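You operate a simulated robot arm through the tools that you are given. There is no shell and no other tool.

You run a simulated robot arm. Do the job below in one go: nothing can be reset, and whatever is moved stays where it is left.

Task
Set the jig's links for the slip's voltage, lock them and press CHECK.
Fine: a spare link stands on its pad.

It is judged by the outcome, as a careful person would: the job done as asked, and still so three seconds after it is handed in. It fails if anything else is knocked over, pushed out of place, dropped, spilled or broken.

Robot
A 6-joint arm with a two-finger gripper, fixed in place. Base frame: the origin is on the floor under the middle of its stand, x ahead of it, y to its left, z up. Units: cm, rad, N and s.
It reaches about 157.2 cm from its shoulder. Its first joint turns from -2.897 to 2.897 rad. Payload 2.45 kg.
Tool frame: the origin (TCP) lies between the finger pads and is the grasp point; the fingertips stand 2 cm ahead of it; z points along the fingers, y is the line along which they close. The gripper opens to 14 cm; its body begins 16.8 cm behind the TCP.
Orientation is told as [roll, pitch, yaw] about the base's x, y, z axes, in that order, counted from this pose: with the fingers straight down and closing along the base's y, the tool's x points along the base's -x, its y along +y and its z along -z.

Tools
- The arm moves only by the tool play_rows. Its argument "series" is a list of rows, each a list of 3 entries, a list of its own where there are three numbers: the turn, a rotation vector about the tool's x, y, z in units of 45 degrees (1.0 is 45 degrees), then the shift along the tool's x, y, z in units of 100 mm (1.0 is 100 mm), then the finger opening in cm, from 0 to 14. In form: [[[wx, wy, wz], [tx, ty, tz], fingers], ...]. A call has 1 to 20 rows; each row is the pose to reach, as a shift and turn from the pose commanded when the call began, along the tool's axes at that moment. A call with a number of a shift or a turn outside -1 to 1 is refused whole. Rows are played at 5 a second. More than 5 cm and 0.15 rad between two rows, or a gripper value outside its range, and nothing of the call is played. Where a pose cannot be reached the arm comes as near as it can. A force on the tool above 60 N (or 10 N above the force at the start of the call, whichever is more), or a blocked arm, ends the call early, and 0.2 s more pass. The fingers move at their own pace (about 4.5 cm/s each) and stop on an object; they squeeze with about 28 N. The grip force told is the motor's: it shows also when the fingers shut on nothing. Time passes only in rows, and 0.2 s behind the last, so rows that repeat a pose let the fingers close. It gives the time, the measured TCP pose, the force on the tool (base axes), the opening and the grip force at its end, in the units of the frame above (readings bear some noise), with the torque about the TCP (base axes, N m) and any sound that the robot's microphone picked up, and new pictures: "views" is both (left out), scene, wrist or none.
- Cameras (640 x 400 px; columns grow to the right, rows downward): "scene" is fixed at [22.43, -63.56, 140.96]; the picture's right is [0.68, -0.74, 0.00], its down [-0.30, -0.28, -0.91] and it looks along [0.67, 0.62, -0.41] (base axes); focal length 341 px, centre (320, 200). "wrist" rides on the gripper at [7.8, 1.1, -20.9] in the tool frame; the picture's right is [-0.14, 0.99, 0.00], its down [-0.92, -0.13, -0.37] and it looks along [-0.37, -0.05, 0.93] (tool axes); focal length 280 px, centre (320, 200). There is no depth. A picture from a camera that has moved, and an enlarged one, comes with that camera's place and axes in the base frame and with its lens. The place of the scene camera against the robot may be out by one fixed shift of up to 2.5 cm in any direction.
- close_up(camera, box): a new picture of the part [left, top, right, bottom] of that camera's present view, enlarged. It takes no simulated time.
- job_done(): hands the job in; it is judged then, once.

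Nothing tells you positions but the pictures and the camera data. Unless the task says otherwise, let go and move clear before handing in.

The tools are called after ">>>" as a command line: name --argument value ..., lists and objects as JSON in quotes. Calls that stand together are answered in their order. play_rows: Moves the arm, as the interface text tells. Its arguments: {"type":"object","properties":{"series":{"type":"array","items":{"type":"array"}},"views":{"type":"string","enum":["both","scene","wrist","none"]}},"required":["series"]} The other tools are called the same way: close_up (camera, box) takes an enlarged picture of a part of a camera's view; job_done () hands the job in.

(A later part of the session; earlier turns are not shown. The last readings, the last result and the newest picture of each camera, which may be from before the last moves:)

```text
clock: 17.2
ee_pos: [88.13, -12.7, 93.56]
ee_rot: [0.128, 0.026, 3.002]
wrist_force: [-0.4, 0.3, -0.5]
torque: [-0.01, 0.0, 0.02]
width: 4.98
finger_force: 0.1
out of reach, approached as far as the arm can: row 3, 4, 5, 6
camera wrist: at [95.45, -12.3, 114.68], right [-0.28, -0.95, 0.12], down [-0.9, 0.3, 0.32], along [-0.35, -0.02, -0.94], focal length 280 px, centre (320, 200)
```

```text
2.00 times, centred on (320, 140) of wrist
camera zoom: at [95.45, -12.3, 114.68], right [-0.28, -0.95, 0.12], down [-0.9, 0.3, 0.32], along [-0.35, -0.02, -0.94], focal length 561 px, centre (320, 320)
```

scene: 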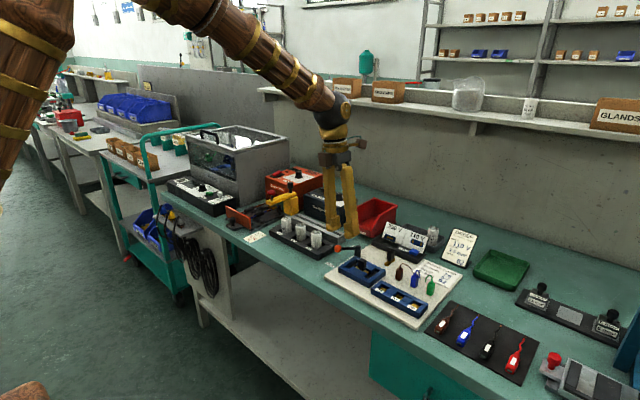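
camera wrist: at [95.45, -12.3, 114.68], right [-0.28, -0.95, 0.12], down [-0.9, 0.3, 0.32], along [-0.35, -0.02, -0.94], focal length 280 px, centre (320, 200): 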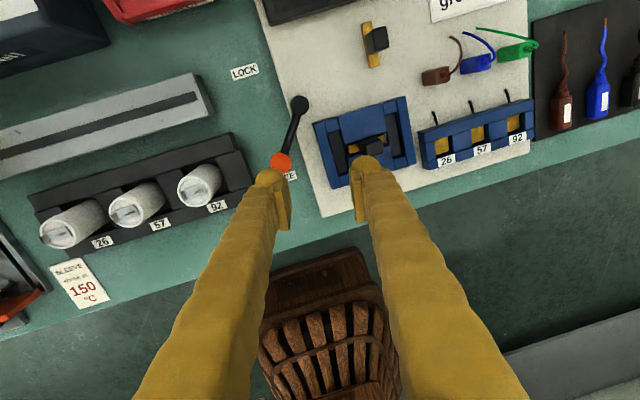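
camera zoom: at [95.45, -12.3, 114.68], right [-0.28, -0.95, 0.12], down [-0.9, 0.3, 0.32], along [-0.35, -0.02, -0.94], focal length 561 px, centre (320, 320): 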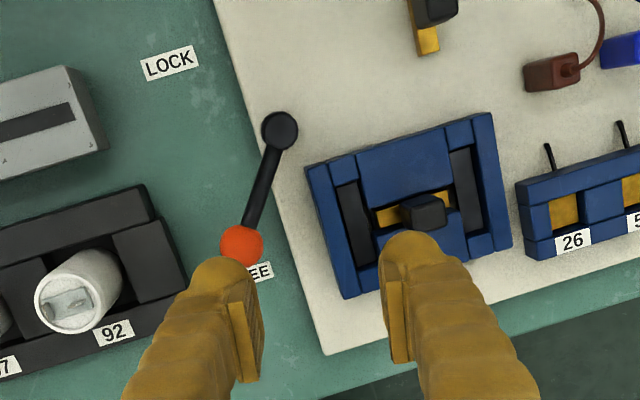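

The wrist can't turn all the way to 180° (out of reach), so I'll turn back towards yaw 90° at a safe height and work in the 0–90° range.

>>> play_rows --series '[[[0, 0, 0.16], [0, 0, -0.1], 5], [[0, 0, 0.32], [0, 0, -0.2], 5], [[0, 0, 0.48], [0, 0, -0.3], 5], [[0, 0, 0.64], [0, 0, -0.4], 5], [[0, 0, 0.8], [0, 0, -0.4], 5], [[0, 0, 0.96], [0, 0, -0.4], 5], [[0, 0, 0.96], [0, 0, -0.4], 5]]' --views "wrist"

```text
clock: 18.8
ee_pos: [88.21, -12.11, 97.54]
ee_rot: [0.073, 0.109, 2.248]
wrist_force: [0.1, 0.0, 0.0]
torque: [-0.04, 0.0, 0.02]
width: 5.01
finger_force: 0.1
camera wrist: at [91.85, -16.28, 119.25], right [-0.86, -0.51, 0.06], down [-0.48, 0.84, 0.26], along [-0.18, 0.19, -0.96], focal length 280 px, centre (320, 200)
```

wrist: 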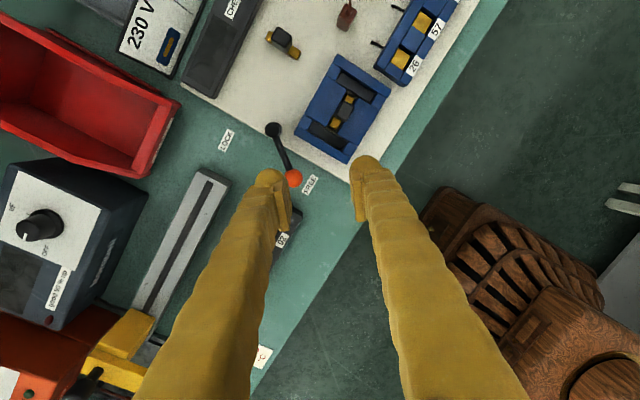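

>>> play_rows --series '[[[0.046, -0.069, 0], [0.2, 0.16, 0], 5], [[0.093, -0.138, 0], [0.4, 0.32, 0], 5], [[0.093, -0.138, 0], [0.63, 0.494, 0], 5], [[0.093, -0.138, 0], [0.63, 0.494, 0], 5]]' --views "none"

```text
clock: 19.8
ee_pos: [88.13, -20.07, 98.72]
ee_rot: [0.002, -0.001, 2.245]
wrist_force: [0.0, -0.7, -0.3]
torque: [0.01, -0.01, 0.0]
width: 5.01
finger_force: 0.0
```

>>> play_rows --series '[[[0, 0, 0.17], [0, 0, 0], 5], [[0, 0, 0.34], [0, 0, 0], 5], [[0, 0, 0.51], [0, 0, 0], 5], [[0, 0, 0.68], [0, 0, 0], 5], [[0, 0, 0.85], [0, 0, 0], 5], [[0, 0, 1.0], [0, 0, 0], 5]]' --views "none"

>>> play_rows --series '[[[0, 0, 0.17], [0, 0, 0], 5], [[0, 0, 0.34], [0, 0, 0], 5], [[0, 0, 0.51], [0, 0, 0], 5], [[0, 0, 0.68], [0, 0, 0], 5], [[0, 0, 0.85], [0, 0, 0], 5], [[0, 0, 1.0], [0, 0, 0], 5]]' --views "none"

>>> play_rows --series '[[[0, 0, 0.17], [0, 0, 0], 5], [[0, 0, 0.34], [0, 0, 0], 5], [[0, 0, 0.51], [0, 0, 0], 5], [[0, 0, 0.68], [0, 0, 0], 5], [[0, 0, 0.858], [0, 0, 0], 5], [[0, 0, 0.858], [0, 0, 0], 5]]' --views "both"

>>> close_up --camera "wrist" --box '[256, 100, 384, 180]'

>>> close_up --camera "wrist" --box '[200, 90, 440, 240]'

```text
clock: 21.2
ee_pos: [88.16, -20.01, 98.56]
ee_rot: [0.003, 0.0, 1.456]
wrist_force: [-1.7, -1.1, -0.4]
torque: [0.02, 0.01, -0.02]
width: 5.01
finger_force: 0.1
```

```text
clock: 22.6
ee_pos: [88.08, -20.18, 98.61]
ee_rot: [0.003, 0.002, 0.673]
wrist_force: [-0.2, -0.6, 0.0]
torque: [-0.01, -0.01, 0.01]
width: 5.01
finger_force: 0.1
```

```text
clock: 24.0
ee_pos: [88.23, -20.1, 98.62]
ee_rot: [0.001, 0.001, 0.0]
wrist_force: [-0.8, 0.2, 0.1]
torque: [-0.03, 0.03, 0.0]
width: 4.99
finger_force: 0.0
camera wrist: at [80.3, -19.1, 119.56], right [0.14, 0.99, 0.0], down [0.92, -0.13, 0.37], along [0.36, -0.05, -0.93], focal length 280 px, centre (320, 200)
```

scene: 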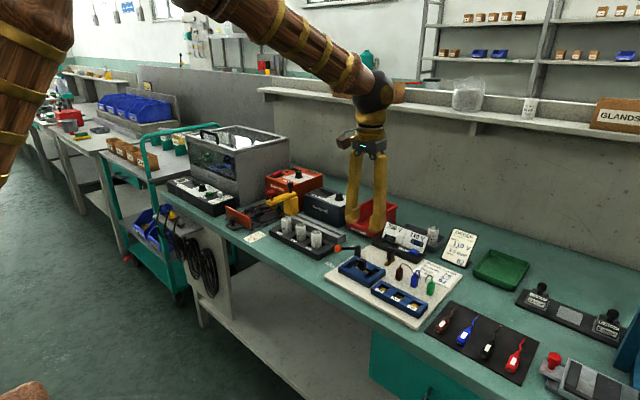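
wrist: 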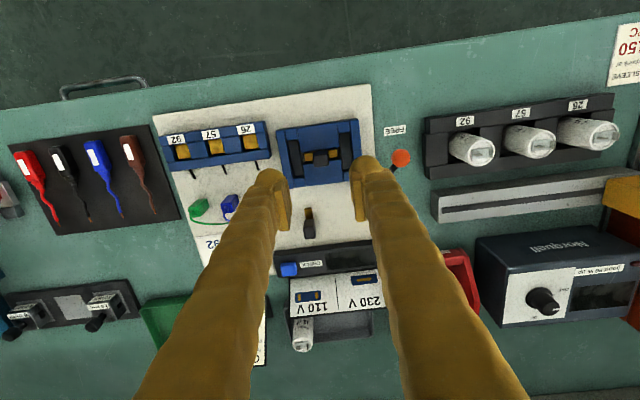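

```text
5.00 times, centred on (320, 140) of wrist
camera zoom: at [80.3, -19.1, 119.56], right [0.14, 0.99, 0.0], down [0.92, -0.13, 0.37], along [0.36, -0.05, -0.93], focal length 1402 px, centre (320, 500)
```

zoom: 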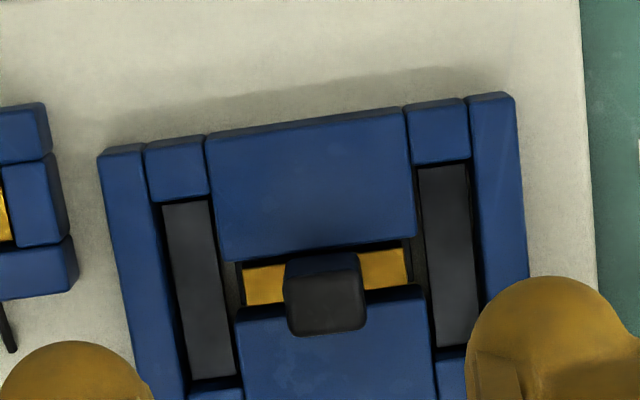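

```text
2.67 times, centred on (320, 165) of wrist
camera zoom: at [80.3, -19.1, 119.56], right [0.14, 0.99, 0.0], down [0.92, -0.13, 0.37], along [0.36, -0.05, -0.93], focal length 748 px, centre (320, 293)
```

zoom: 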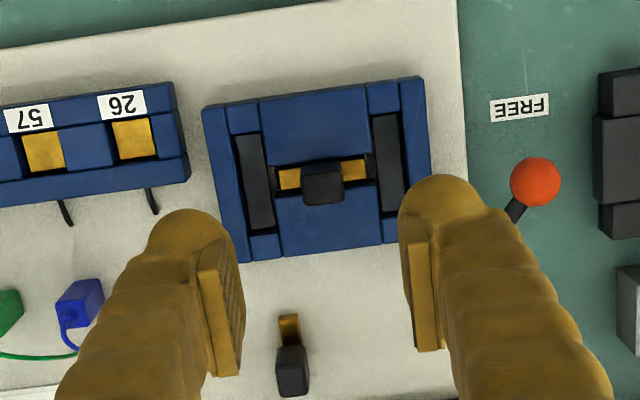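

>>> close_up --camera "wrist" --box '[296, 138, 344, 168]'

>>> close_up --camera "scene" --box '[336, 250, 384, 290]'

>>> close_up --camera "wrist" --box '[290, 200, 330, 240]'

>>> close_up --camera "scene" --box '[370, 245, 410, 275]'

```text
13.33 times, centred on (320, 153) of wrist
camera zoom: at [80.3, -19.1, 119.56], right [0.14, 0.99, 0.0], down [0.92, -0.13, 0.37], along [0.36, -0.05, -0.93], focal length 3738 px, centre (320, 827)
```

zoom: 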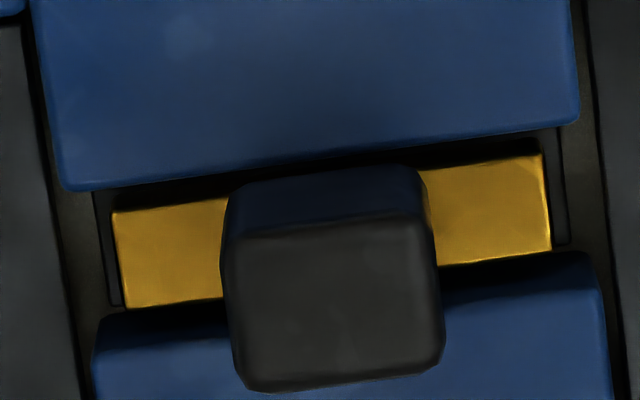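

```text
10.00 times, centred on (360, 270) of scene
camera zoom: at [22.43, -63.56, 140.96], right [0.68, -0.74, 0.0], down [-0.3, -0.28, -0.91], along [0.67, 0.62, -0.41], focal length 3412 px, centre (-80, -500)
```

zoom: 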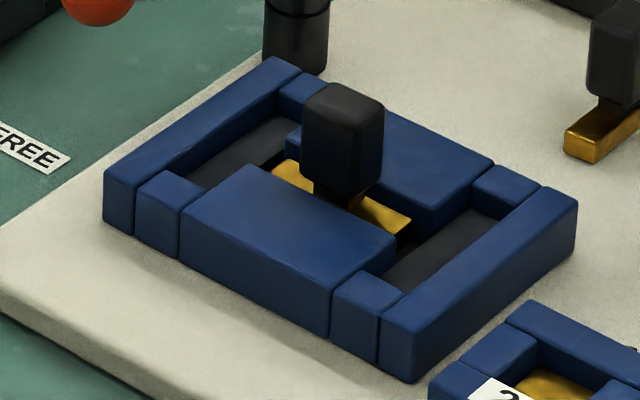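

```text
10.00 times, centred on (310, 220) of wrist
camera zoom: at [80.3, -19.1, 119.56], right [0.14, 0.99, 0.0], down [0.92, -0.13, 0.37], along [0.36, -0.05, -0.93], focal length 2804 px, centre (420, 0)
```

zoom: 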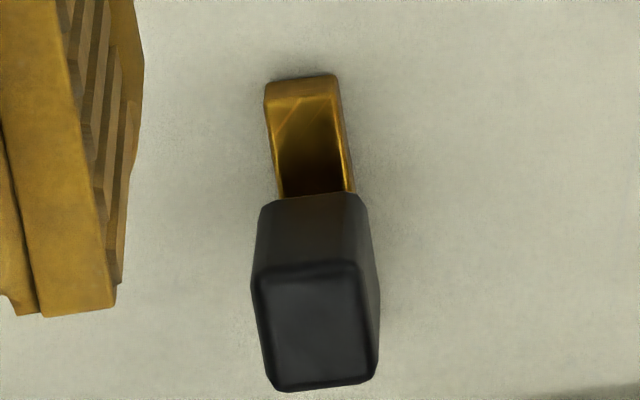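

```text
13.33 times, centred on (390, 260) of scene
camera zoom: at [22.43, -63.56, 140.96], right [0.68, -0.74, 0.0], down [-0.3, -0.28, -0.91], along [0.67, 0.62, -0.41], focal length 4550 px, centre (-613, -600)
```

zoom: 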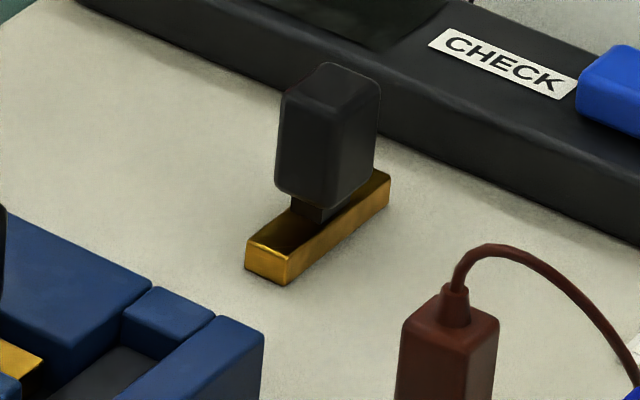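

The knob is about 1.5 × 1.85 cm, its top near z 85.5 at (88.4, -20.1), and the block's top is near 82.9. I'm descending with open fingers and closing along y on the knob.

>>> play_rows --series '[[[0, 0, 0], [0, 0, 0.3], 5], [[0, 0, 0], [-0.01, 0, 0.6], 5], [[0, 0, 0], [-0.01, 0, 0.85], 5], [[0, 0, 0], [-0.01, 0, 1.0], 5], [[0, 0, 0], [-0.01, 0, 1.0], 5]]' --views "both"

>>> close_up --camera "wrist" --box '[256, 110, 384, 210]'

>>> close_up --camera "scene" --box '[320, 215, 400, 295]'

```text
clock: 25.2
ee_pos: [88.37, -20.12, 88.65]
ee_rot: [0.002, 0.0, 0.002]
wrist_force: [-1.0, -0.1, 0.7]
torque: [-0.03, 0.03, 0.01]
width: 5.0
finger_force: 0.0
camera wrist: at [80.4, -19.1, 109.5], right [0.14, 0.99, 0.0], down [0.92, -0.13, 0.37], along [0.36, -0.05, -0.93], focal length 280 px, centre (320, 200)
```

scene: 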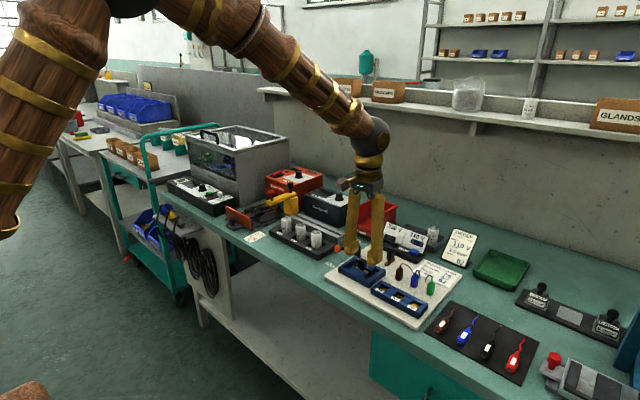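
wrist: 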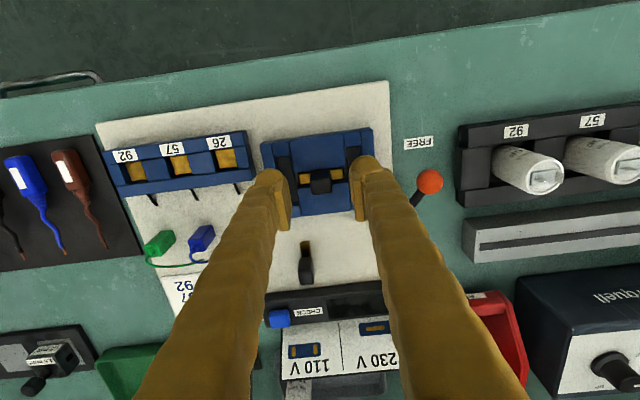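

```text
4.00 times, centred on (320, 160) of wrist
camera zoom: at [80.4, -19.1, 109.5], right [0.14, 0.99, 0.0], down [0.92, -0.13, 0.37], along [0.36, -0.05, -0.93], focal length 1122 px, centre (320, 360)
```

zoom: 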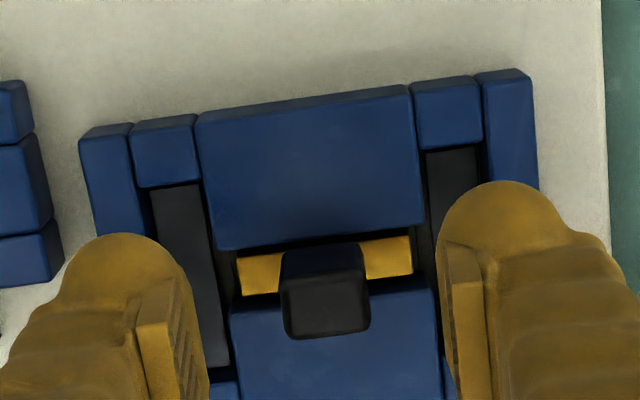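

```text
5.00 times, centred on (360, 255) of scene
camera zoom: at [22.43, -63.56, 140.96], right [0.68, -0.74, 0.0], down [-0.3, -0.28, -0.91], along [0.67, 0.62, -0.41], focal length 1706 px, centre (120, -75)
```

zoom: 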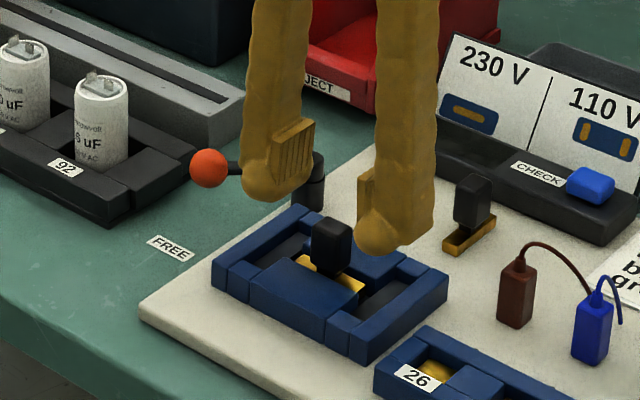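

>>> play_rows --series '[[[0, 0, 0], [-0.02, 0.005, 0.1], 5], [[0, 0, 0], [-0.025, 0.005, 0.2], 5], [[0, 0, 0], [-0.025, 0.005, 0.28], 5], [[0, 0, 0], [-0.025, 0.005, 0.335], 5], [[0, 0, 0], [-0.025, 0.005, 0.335], 5]]' --views "both"

>>> close_up --camera "wrist" --box '[256, 110, 384, 230]'

>>> close_up --camera "scene" --box '[330, 225, 400, 295]'

```text
clock: 26.4
ee_pos: [88.52, -19.93, 85.25]
ee_rot: [0.003, 0.001, 0.003]
wrist_force: [0.5, 0.3, -0.1]
torque: [0.01, 0.0, 0.0]
width: 5.01
finger_force: 0.1
camera wrist: at [80.63, -19.02, 106.17], right [0.14, 0.99, 0.0], down [0.92, -0.13, 0.37], along [0.36, -0.05, -0.93], focal length 280 px, centre (320, 200)
```

scene: 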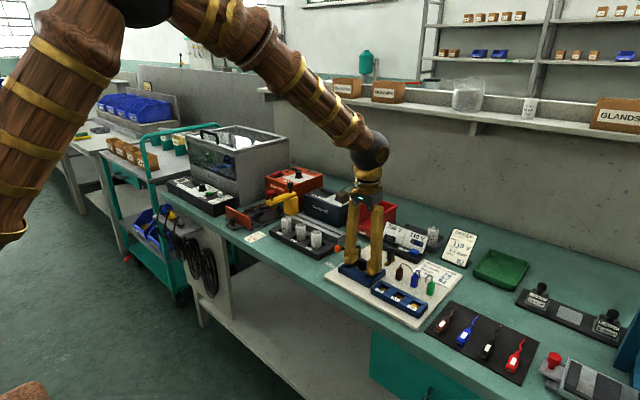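
wrist: 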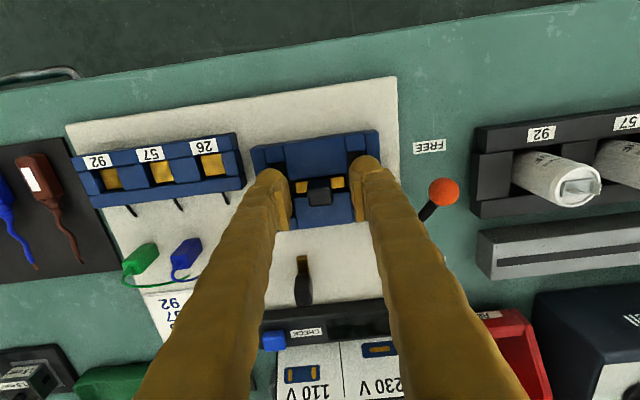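

```text
3.33 times, centred on (320, 170) of wrist
camera zoom: at [80.63, -19.02, 106.17], right [0.14, 0.99, 0.0], down [0.92, -0.13, 0.37], along [0.36, -0.05, -0.93], focal length 935 px, centre (320, 300)
```

zoom: 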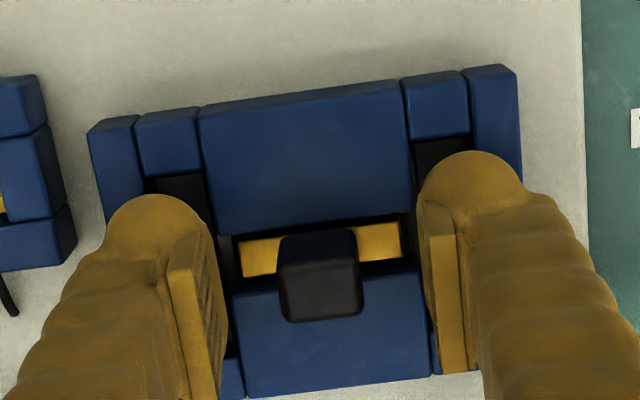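

```text
5.71 times, centred on (365, 260) of scene
camera zoom: at [22.43, -63.56, 140.96], right [0.68, -0.74, 0.0], down [-0.3, -0.28, -0.91], along [0.67, 0.62, -0.41], focal length 1950 px, centre (63, -143)
```

zoom: 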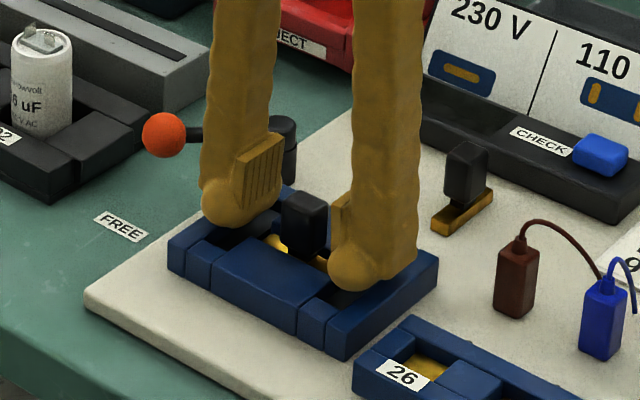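

The knob sits centred between the fingers with no contact elsewhere. I'm closing on it.

>>> play_rows --series '[[[0, 0, 0], [0, 0, 0], 3], [[0, 0, 0], [0, 0, 0], 2], [[0, 0, 0], [0, 0, 0], 0.5], [[0, 0, 0], [0, 0, 0], 0.5], [[0, 0, 0], [0, 0, 0], 0.5]]' --views "wrist"

>>> close_up --camera "wrist" --box '[256, 110, 384, 230]'

```text
clock: 27.6
ee_pos: [88.47, -19.89, 85.11]
ee_rot: [0.001, 0.001, 0.001]
wrist_force: [0.3, -0.8, -0.3]
torque: [-0.02, 0.0, 0.0]
width: 1.86
finger_force: 28.5
camera wrist: at [80.63, -19.02, 106.18], right [0.14, 0.99, 0.0], down [0.92, -0.13, 0.37], along [0.36, -0.05, -0.93], focal length 280 px, centre (320, 200)
```

wrist: 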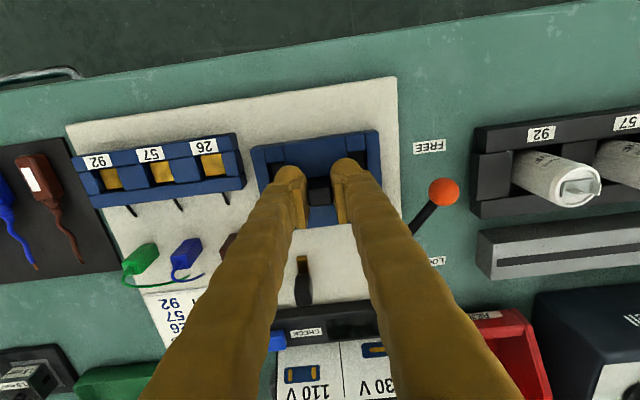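

```text
3.33 times, centred on (320, 170) of wrist
camera zoom: at [80.63, -19.02, 106.18], right [0.14, 0.99, 0.0], down [0.92, -0.13, 0.37], along [0.36, -0.05, -0.93], focal length 935 px, centre (320, 300)
```

zoom: 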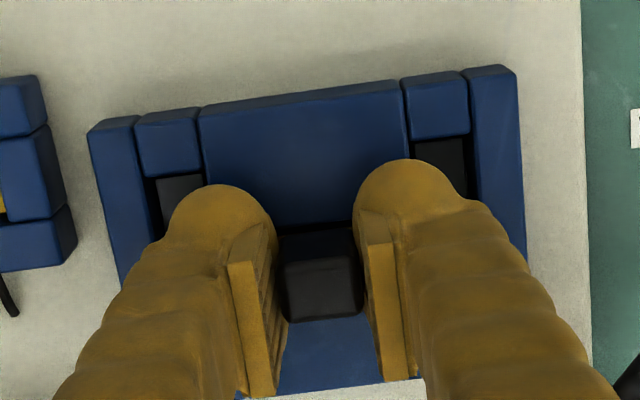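

The knob is gripped (1.86 cm). I'm lifting slowly and watching the force.

>>> play_rows --series '[[[0, 0, 0], [0, 0, -0.03], 0.5], [[0, 0, 0], [0, 0, -0.08], 0.5], [[0, 0, 0], [0, 0, -0.15], 0.5], [[0, 0, 0], [0, 0, -0.3], 0.5], [[0, 0, 0], [0, 0, -0.5], 0.5], [[0, 0, 0], [0, 0, -0.6], 0.5], [[0, 0, 0], [0, 0, -0.6], 0.5]]' --views "both"

>>> close_up --camera "wrist" --box '[256, 110, 384, 230]'

>>> close_up --camera "scene" --box '[330, 205, 400, 295]'

```text
clock: 29.2
ee_pos: [88.43, -19.91, 91.26]
ee_rot: [0.001, 0.001, 0.0]
wrist_force: [0.1, 0.0, 0.0]
torque: [-0.04, 0.0, -0.04]
width: 1.85
finger_force: 27.8
camera wrist: at [80.64, -19.03, 112.25], right [0.14, 0.99, 0.0], down [0.92, -0.13, 0.37], along [0.36, -0.05, -0.93], focal length 280 px, centre (320, 200)
```

scene: 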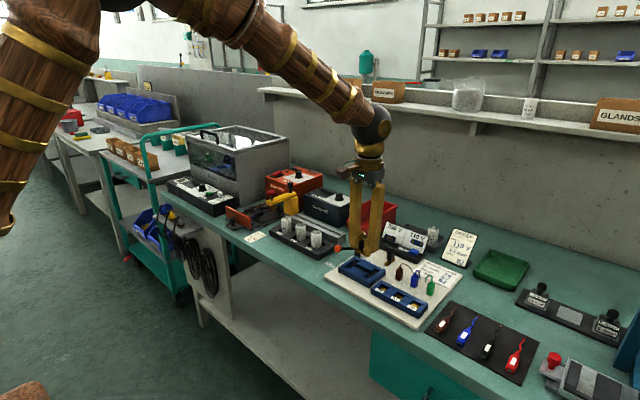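
wrist: 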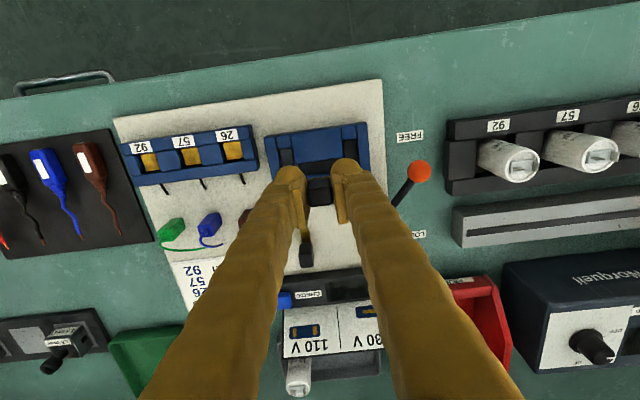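

```text
3.33 times, centred on (320, 170) of wrist
camera zoom: at [80.64, -19.03, 112.25], right [0.14, 0.99, 0.0], down [0.92, -0.13, 0.37], along [0.36, -0.05, -0.93], focal length 935 px, centre (320, 300)
```

zoom: 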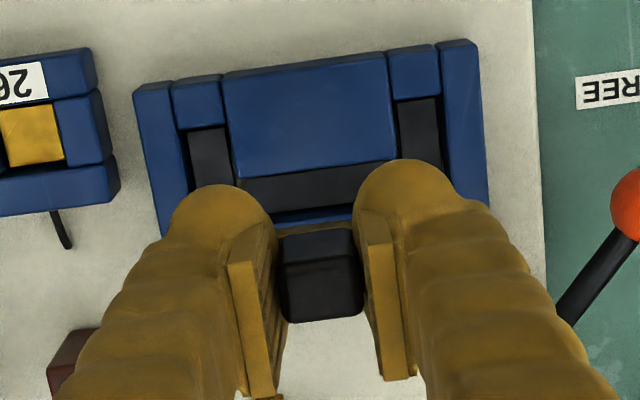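

```text
4.44 times, centred on (365, 250) of scene
camera zoom: at [22.43, -63.56, 140.96], right [0.68, -0.74, 0.0], down [-0.3, -0.28, -0.91], along [0.67, 0.62, -0.41], focal length 1517 px, centre (120, -22)
```

zoom: 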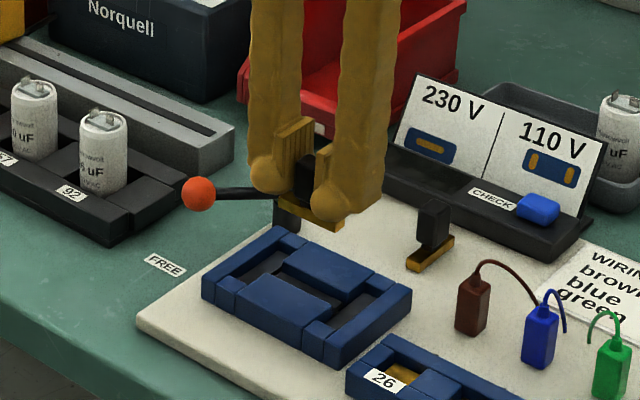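

The link came out cleanly. I'm turning it 90° in the air and moving it above the right-hand side slot.

>>> play_rows --series '[[[0, 0, -0.17], [0, 0, 0], 0.5], [[0, 0, -0.34], [0, 0, 0], 0.5], [[0, 0, -0.51], [0, 0, 0], 0.5], [[0, 0, -0.68], [0, 0, 0], 0.5], [[0, 0, -0.85], [0, 0, 0], 0.5], [[0, 0, -1.0], [0, 0, 0], 0.5], [[0, 0, -1.0], [0, 0, 0], 0.5]]' --views "none"

>>> play_rows --series '[[[0, 0, -0.17], [-0.036, 0.038, 0], 0.5], [[0, 0, -0.34], [-0.072, 0.076, 0], 0.5], [[0, 0, -0.51], [-0.108, 0.114, 0], 0.5], [[0, 0, -0.68], [-0.144, 0.152, 0], 0.5], [[0, 0, -0.85], [-0.18, 0.19, 0], 0.5], [[0, 0, -1.0], [-0.212, 0.226, 0], 0.5], [[0, 0, -1.0], [-0.212, 0.226, 0], 0.5]]' --views "both"

>>> close_up --camera "wrist" --box '[256, 110, 384, 230]'

>>> close_up --camera "scene" --box '[330, 205, 400, 295]'

```text
clock: 30.8
ee_pos: [88.52, -20.0, 91.27]
ee_rot: [0.001, -0.001, 0.787]
wrist_force: [0.4, -0.5, -0.6]
torque: [-0.01, 0.0, 0.0]
width: 1.86
finger_force: 28.0
```

```text
clock: 32.4
ee_pos: [88.48, -16.8, 91.31]
ee_rot: [0.002, -0.002, 1.574]
wrist_force: [-0.7, -0.2, -0.6]
torque: [-0.04, 0.03, 0.0]
width: 1.84
finger_force: 27.5
camera wrist: at [87.29, -24.84, 112.19], right [-0.99, 0.14, 0.0], down [0.13, 0.92, 0.37], along [0.05, 0.37, -0.93], focal length 280 px, centre (320, 200)
```

scene: 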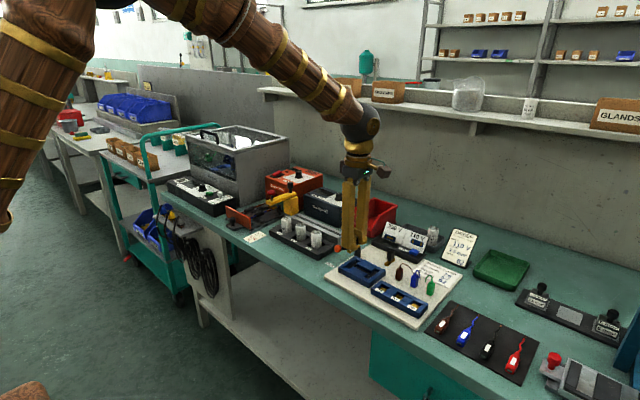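
wrist: 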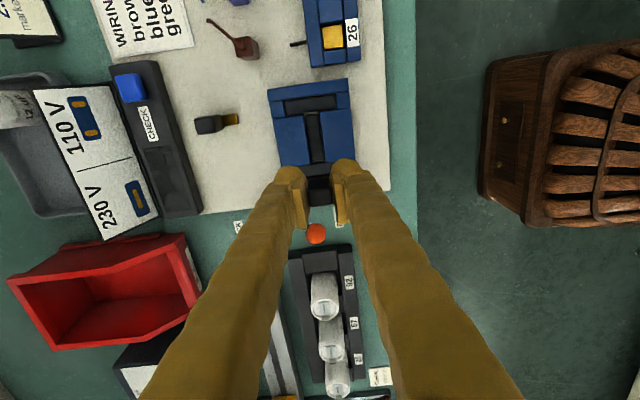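

```text
3.33 times, centred on (320, 170) of wrist
camera zoom: at [87.29, -24.84, 112.19], right [-0.99, 0.14, 0.0], down [0.13, 0.92, 0.37], along [0.05, 0.37, -0.93], focal length 935 px, centre (320, 300)
```

zoom: 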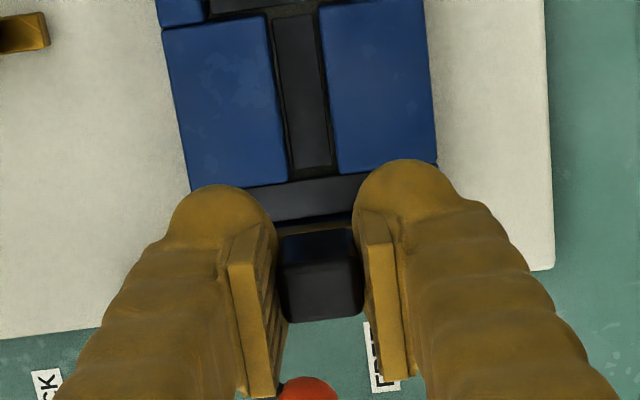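

```text
4.44 times, centred on (365, 250) of scene
camera zoom: at [22.43, -63.56, 140.96], right [0.68, -0.74, 0.0], down [-0.3, -0.28, -0.91], along [0.67, 0.62, -0.41], focal length 1517 px, centre (120, -22)
```

zoom: 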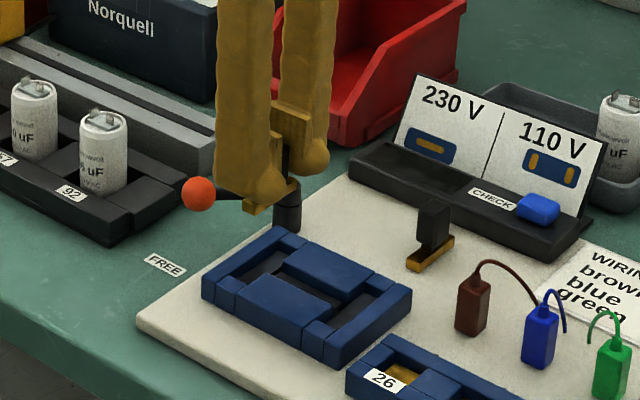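

The camera pose puts the TCP at about (88.39, -17.04), and the slot's centre is near (88.4, -16.76). I'll correct y by +0.22 and lower until just above the seat.

>>> play_rows --series '[[[0, 0, 0], [-0.022, 0, 0.05], 0.5], [[0, 0, 0], [-0.022, 0, 0.15], 0.5], [[0, 0, 0], [-0.022, 0, 0.25], 0.5], [[0, 0, 0], [-0.022, 0, 0.35], 0.5], [[0, 0, 0], [-0.022, 0, 0.42], 0.5], [[0, 0, 0], [-0.022, 0, 0.42], 0.5]]' --views "both"

>>> close_up --camera "wrist" --box '[256, 110, 384, 230]'

>>> close_up --camera "scene" --box '[335, 225, 395, 285]'

```text
clock: 33.8
ee_pos: [88.36, -16.68, 87.03]
ee_rot: [0.002, -0.004, 1.572]
wrist_force: [-0.5, -0.1, -0.7]
torque: [-0.01, 0.0, 0.01]
width: 1.85
finger_force: 28.2
camera wrist: at [87.26, -24.66, 107.97], right [-0.99, 0.14, 0.0], down [0.13, 0.92, 0.37], along [0.05, 0.37, -0.93], focal length 280 px, centre (320, 200)
```

scene: 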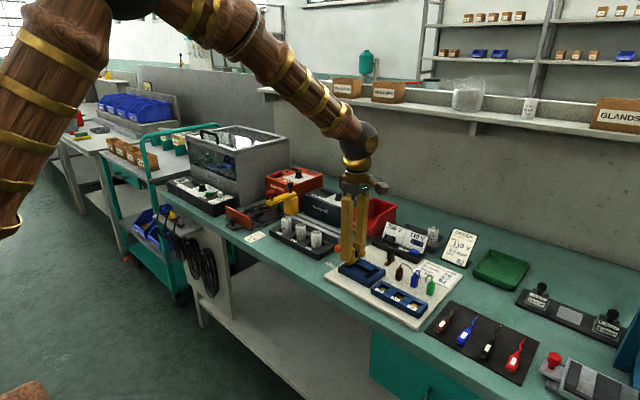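
wrist: 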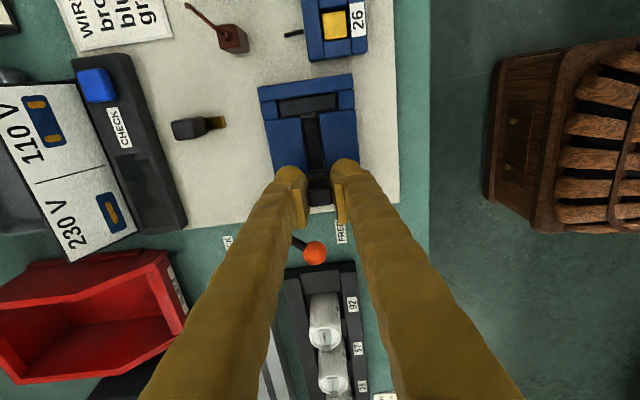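

```text
3.33 times, centred on (320, 170) of wrist
camera zoom: at [87.26, -24.66, 107.97], right [-0.99, 0.14, 0.0], down [0.13, 0.92, 0.37], along [0.05, 0.37, -0.93], focal length 935 px, centre (320, 300)
```

zoom: 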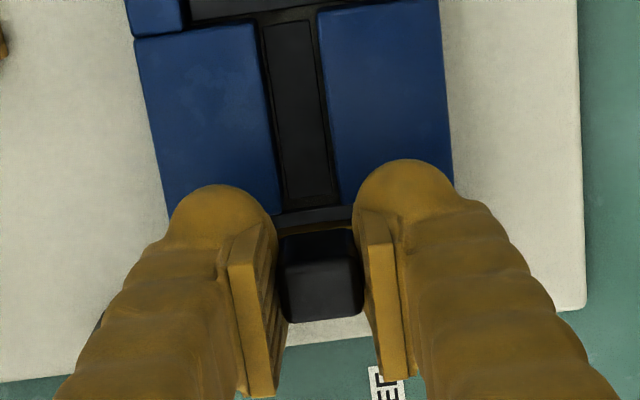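

```text
6.67 times, centred on (365, 255) of scene
camera zoom: at [22.43, -63.56, 140.96], right [0.68, -0.74, 0.0], down [-0.3, -0.28, -0.91], along [0.67, 0.62, -0.41], focal length 2275 px, centre (20, -167)
```

zoom: 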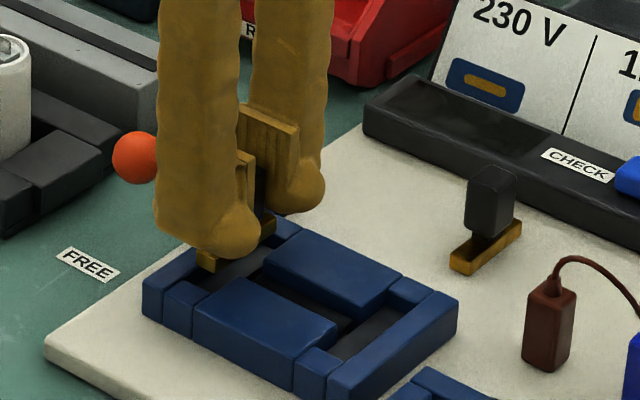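

>>> close_up --camera "wrist" --box '[296, 160, 344, 190]'

>>> close_up --camera "scene" --box '[348, 248, 380, 272]'

```text
13.33 times, centred on (320, 175) of wrist
camera zoom: at [87.26, -24.66, 107.97], right [-0.99, 0.14, 0.0], down [0.13, 0.92, 0.37], along [0.05, 0.37, -0.93], focal length 3738 px, centre (320, 533)
```

zoom: 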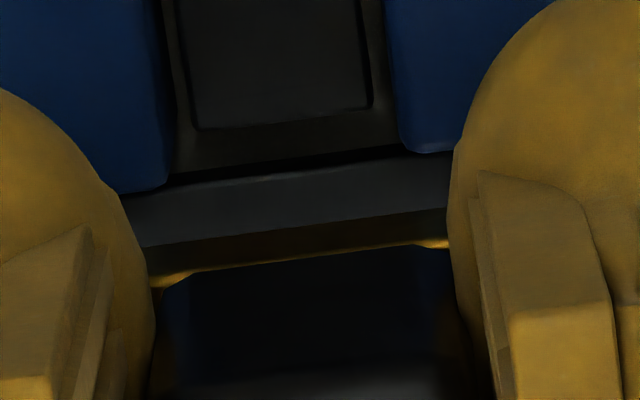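

```text
16.00 times, centred on (364, 260) of scene
camera zoom: at [22.43, -63.56, 140.96], right [0.68, -0.74, 0.0], down [-0.3, -0.28, -0.91], along [0.67, 0.62, -0.41], focal length 5460 px, centre (-384, -760)
```

zoom: 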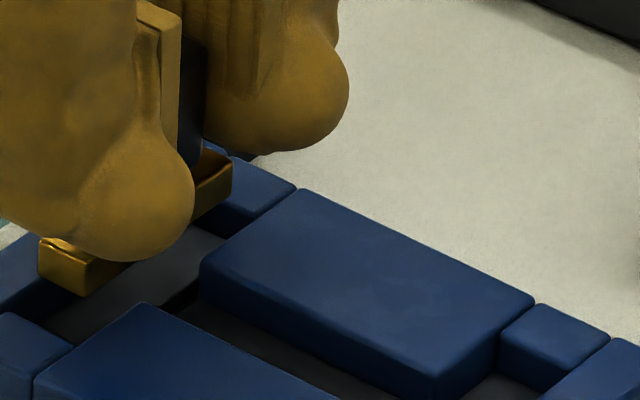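

Both views show the bar lined up inside the slot with about 0.2–0.3 cm clearance all round. I'm lowering the remaining 1.8 cm.

>>> play_rows --series '[[[0, 0, 0], [0, 0, 0.05], 0.5], [[0, 0, 0], [0, 0, 0.1], 0.5], [[0, 0, 0], [0, 0, 0.14], 0.5], [[0, 0, 0], [0, 0, 0.16], 0.5], [[0, 0, 0], [0, 0, 0.175], 0.5], [[0, 0, 0], [0, 0, 0.175], 0.5]]' --views "both"

>>> close_up --camera "scene" --box '[348, 248, 380, 272]'

>>> close_up --camera "wrist" --box '[256, 110, 384, 230]'

```text
clock: 35.2
ee_pos: [88.47, -16.71, 85.37]
ee_rot: [0.003, -0.002, 1.574]
wrist_force: [0.4, 0.7, -0.8]
torque: [0.02, -0.01, 0.0]
width: 1.86
finger_force: 28.2
camera wrist: at [87.25, -24.6, 106.24], right [-0.99, 0.14, 0.0], down [0.13, 0.92, 0.37], along [0.05, 0.37, -0.93], focal length 280 px, centre (320, 200)
```

scene: 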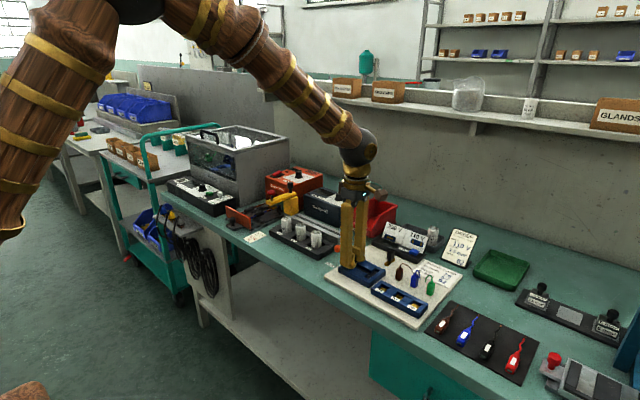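
wrist: 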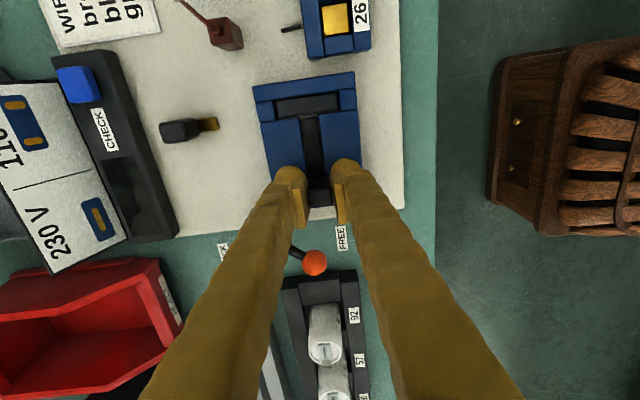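

```text
16.00 times, centred on (364, 260) of scene
camera zoom: at [22.43, -63.56, 140.96], right [0.68, -0.74, 0.0], down [-0.3, -0.28, -0.91], along [0.67, 0.62, -0.41], focal length 5460 px, centre (-384, -760)
```

zoom: 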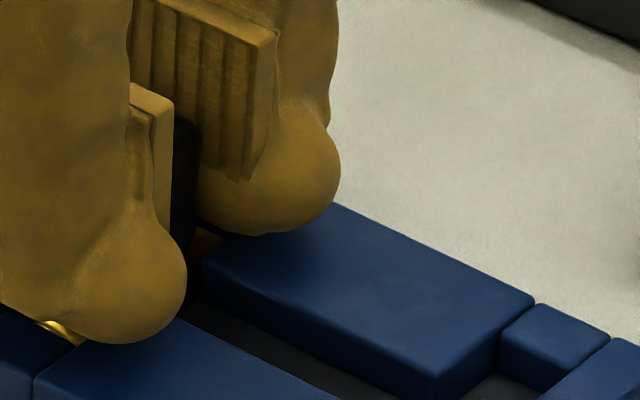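

```text
3.33 times, centred on (320, 170) of wrist
camera zoom: at [87.25, -24.6, 106.24], right [-0.99, 0.14, 0.0], down [0.13, 0.92, 0.37], along [0.05, 0.37, -0.93], focal length 935 px, centre (320, 300)
```

zoom: 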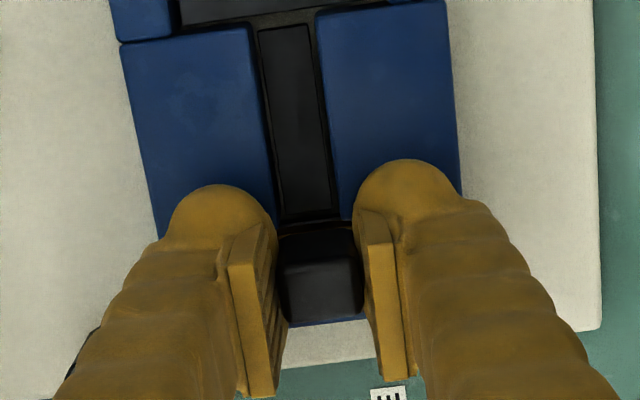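

>>> play_rows --series '[[[0, 0, 0], [0, 0, 0.005], 0.5], [[0, 0, 0], [0, 0, 0.01], 0.5], [[0, 0, 0], [0, 0, 0.01], 0.5]]' --views "none"

```text
clock: 36.0
ee_pos: [88.27, -16.73, 85.11]
ee_rot: [-0.001, -0.002, 1.573]
wrist_force: [-0.3, 0.4, 1.1]
torque: [0.02, 0.02, 0.0]
width: 1.85
finger_force: 27.8
```

>>> play_rows --series '[[[0, 0, 0], [0, 0, 0.01], 2.2], [[0, 0, 0], [0, 0, 0.01], 2.8], [[0, 0, 0], [0, 0, 0.01], 3.4], [[0, 0, 0], [0, 0, 0.01], 3.4]]' --views "both"

>>> close_up --camera "wrist" --box '[256, 110, 384, 230]'

>>> close_up --camera "scene" --box '[340, 240, 388, 276]'

```text
clock: 37.0
ee_pos: [88.36, -16.62, 85.09]
ee_rot: [0.001, -0.003, 1.572]
wrist_force: [-0.4, -0.4, 0.1]
torque: [0.01, 0.01, -0.03]
width: 3.39
finger_force: 0.0
camera wrist: at [87.26, -24.63, 106.05], right [-0.99, 0.14, 0.0], down [0.13, 0.92, 0.37], along [0.05, 0.37, -0.93], focal length 280 px, centre (320, 200)
```

scene: 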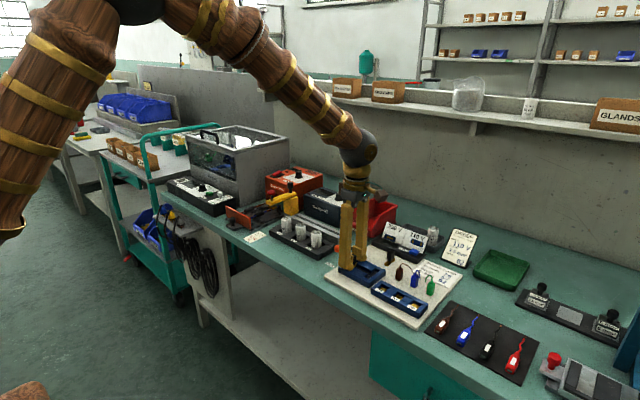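
wrist: 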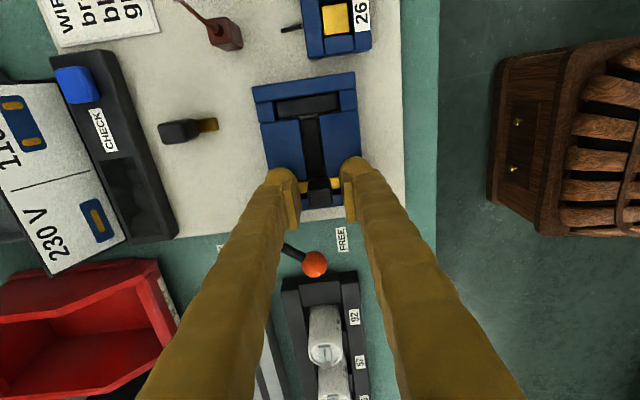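

```text
3.33 times, centred on (320, 170) of wrist
camera zoom: at [87.26, -24.63, 106.05], right [-0.99, 0.14, 0.0], down [0.13, 0.92, 0.37], along [0.05, 0.37, -0.93], focal length 935 px, centre (320, 300)
```

zoom: 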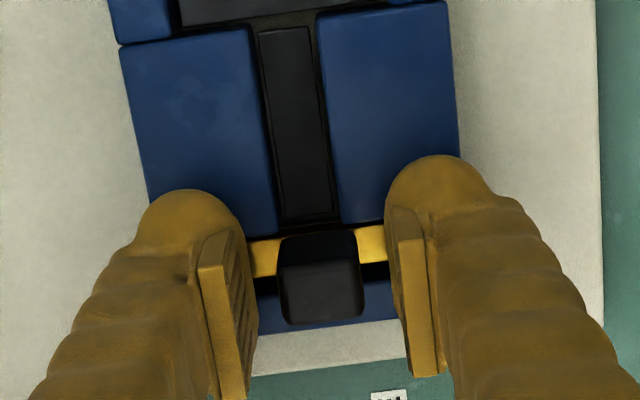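

```text
11.11 times, centred on (364, 258) of scene
camera zoom: at [22.43, -63.56, 140.96], right [0.68, -0.74, 0.0], down [-0.3, -0.28, -0.91], along [0.67, 0.62, -0.41], focal length 3792 px, centre (-169, -444)
```

zoom: 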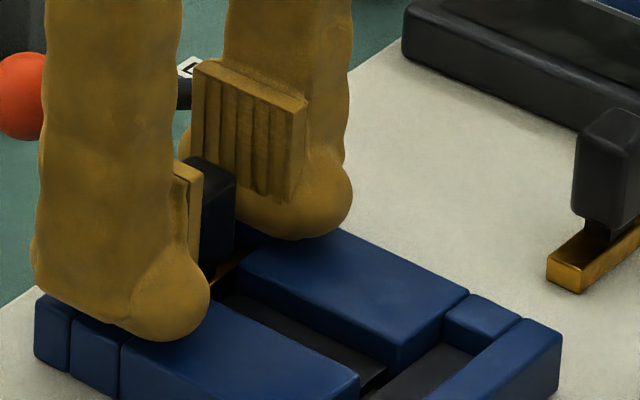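

The link stands upright in the right slot. I'm rising clear.

>>> play_rows --series '[[[0, 0, 0], [0, 0, -0.1], 3.4], [[0, 0, 0], [0, 0, -0.3], 3.4], [[0, 0, 0], [0, 0, -0.6], 3.4], [[0, 0, 0], [0, 0, -0.9], 5], [[0, 0, 0], [0, 0, -1.0], 5]]' --views "wrist"

>>> close_up --camera "wrist" --box '[230, 60, 390, 180]'

>>> close_up --camera "scene" --box '[330, 230, 410, 290]'

```text
clock: 38.2
ee_pos: [88.45, -16.78, 95.15]
ee_rot: [0.002, -0.003, 1.572]
wrist_force: [-0.3, 0.6, 0.2]
torque: [0.01, -0.03, -0.03]
width: 5.01
finger_force: 0.1
camera wrist: at [87.33, -24.64, 116.06], right [-0.99, 0.14, 0.0], down [0.13, 0.92, 0.37], along [0.05, 0.37, -0.93], focal length 280 px, centre (320, 200)
```

wrist: 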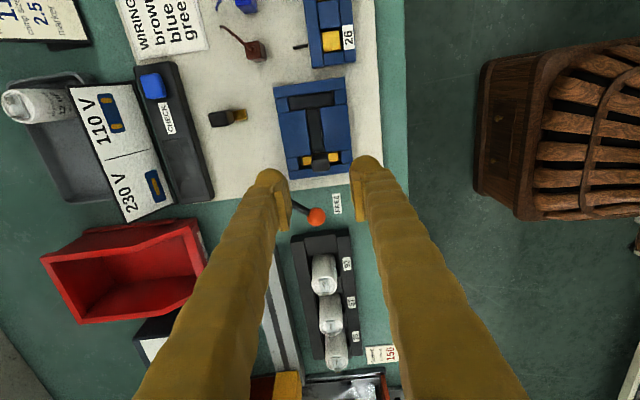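

```text
3.33 times, centred on (310, 120) of wrist
camera zoom: at [87.33, -24.64, 116.06], right [-0.99, 0.14, 0.0], down [0.13, 0.92, 0.37], along [0.05, 0.37, -0.93], focal length 935 px, centre (353, 467)
```

zoom: 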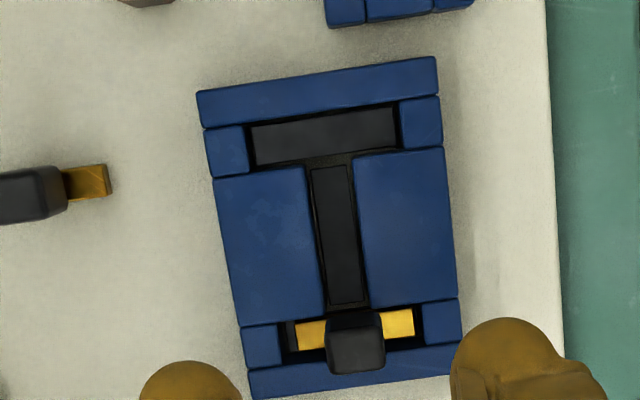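

```text
6.67 times, centred on (370, 260) of scene
camera zoom: at [22.43, -63.56, 140.96], right [0.68, -0.74, 0.0], down [-0.3, -0.28, -0.91], along [0.67, 0.62, -0.41], focal length 2275 px, centre (-13, -200)
```

zoom: 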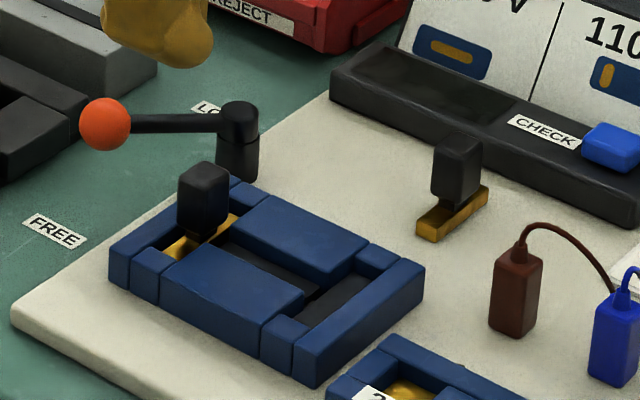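

The first link is well seated, with even gaps. I'm moving over the spare link with the tool turned back to yaw 0.

>>> play_rows --series '[[[0, 0, 0.17], [0.105, -0.083, 0], 5], [[0, 0, 0.34], [0.21, -0.167, 0], 5], [[0, 0, 0.51], [0.315, -0.25, 0], 5], [[0, 0, 0.68], [0.42, -0.333, 0], 5], [[0, 0, 0.85], [0.525, -0.417, 0], 5], [[0, 0, 1.0], [0.63, -0.5, 0], 5], [[0, 0, 1.0], [0.63, -0.5, 0], 5]]' --views "none"

>>> play_rows --series '[[[0, 0, 0.17], [-0.06, -0.06, 0], 5], [[0, 0, 0.34], [-0.12, -0.12, 0], 5], [[0, 0, 0.51], [-0.18, -0.18, 0], 5], [[0, 0, 0.68], [-0.24, -0.24, 0], 5], [[0, 0, 0.85], [-0.3, -0.3, 0], 5], [[0, 0, 1.0], [-0.354, -0.354, 0], 5], [[0, 0, 1.0], [-0.354, -0.354, 0], 5]]' --views "both"

>>> close_up --camera "wrist" --box '[240, 90, 400, 210]'

>>> close_up --camera "scene" --box '[340, 190, 460, 290]'

```text
clock: 39.8
ee_pos: [93.44, -22.94, 95.15]
ee_rot: [0.003, 0.001, 0.784]
wrist_force: [0.3, -0.2, 0.0]
torque: [0.01, -0.01, 0.0]
width: 4.99
finger_force: 0.0
```

```text
clock: 41.4
ee_pos: [98.46, -22.95, 95.15]
ee_rot: [0.001, 0.001, 0.0]
wrist_force: [0.2, -0.3, 0.7]
torque: [0.04, 0.0, 0.02]
width: 4.99
finger_force: 0.0
camera wrist: at [90.58, -22.0, 116.04], right [0.14, 0.99, 0.0], down [0.92, -0.13, 0.37], along [0.36, -0.05, -0.93], focal length 280 px, centre (320, 200)
```

scene: 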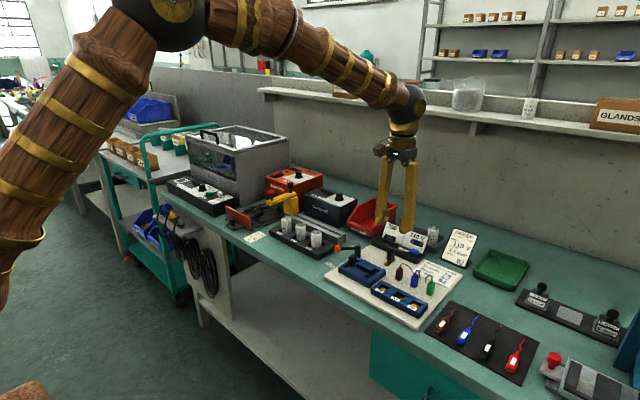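
wrist: 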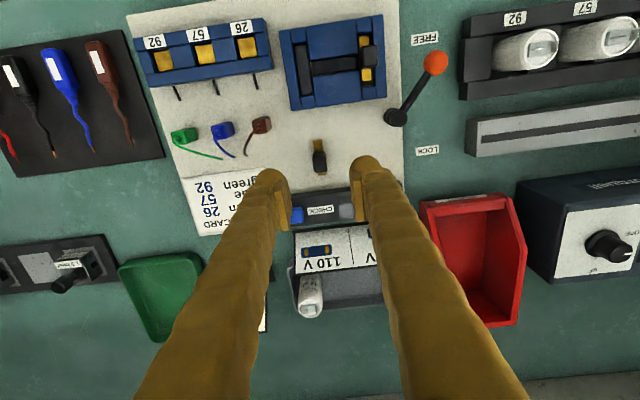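

```text
3.33 times, centred on (320, 150) of wrist
camera zoom: at [90.58, -22.0, 116.04], right [0.14, 0.99, 0.0], down [0.92, -0.13, 0.37], along [0.36, -0.05, -0.93], focal length 935 px, centre (320, 367)
```

zoom: 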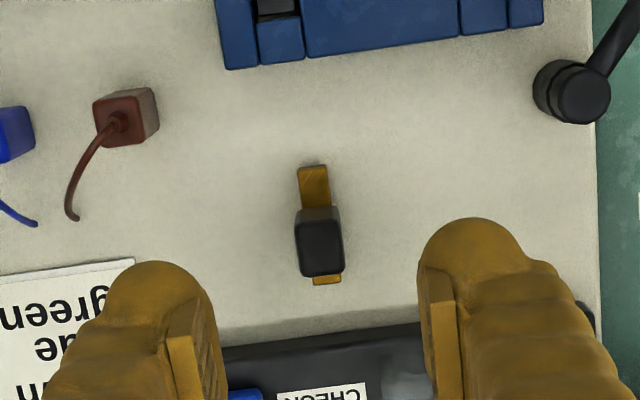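

```text
4.00 times, centred on (400, 240) of scene
camera zoom: at [22.43, -63.56, 140.96], right [0.68, -0.74, 0.0], down [-0.3, -0.28, -0.91], along [0.67, 0.62, -0.41], focal length 1365 px, centre (0, 40)
```

zoom: 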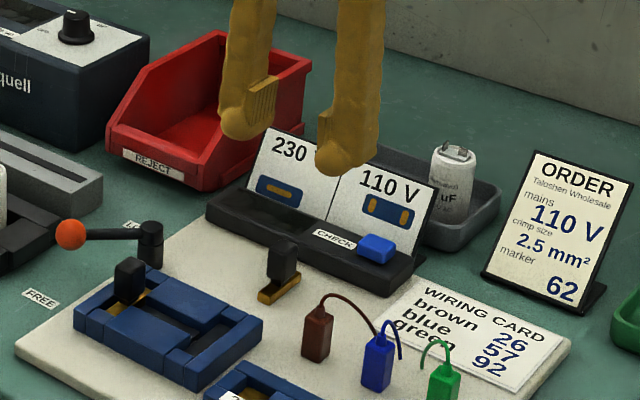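

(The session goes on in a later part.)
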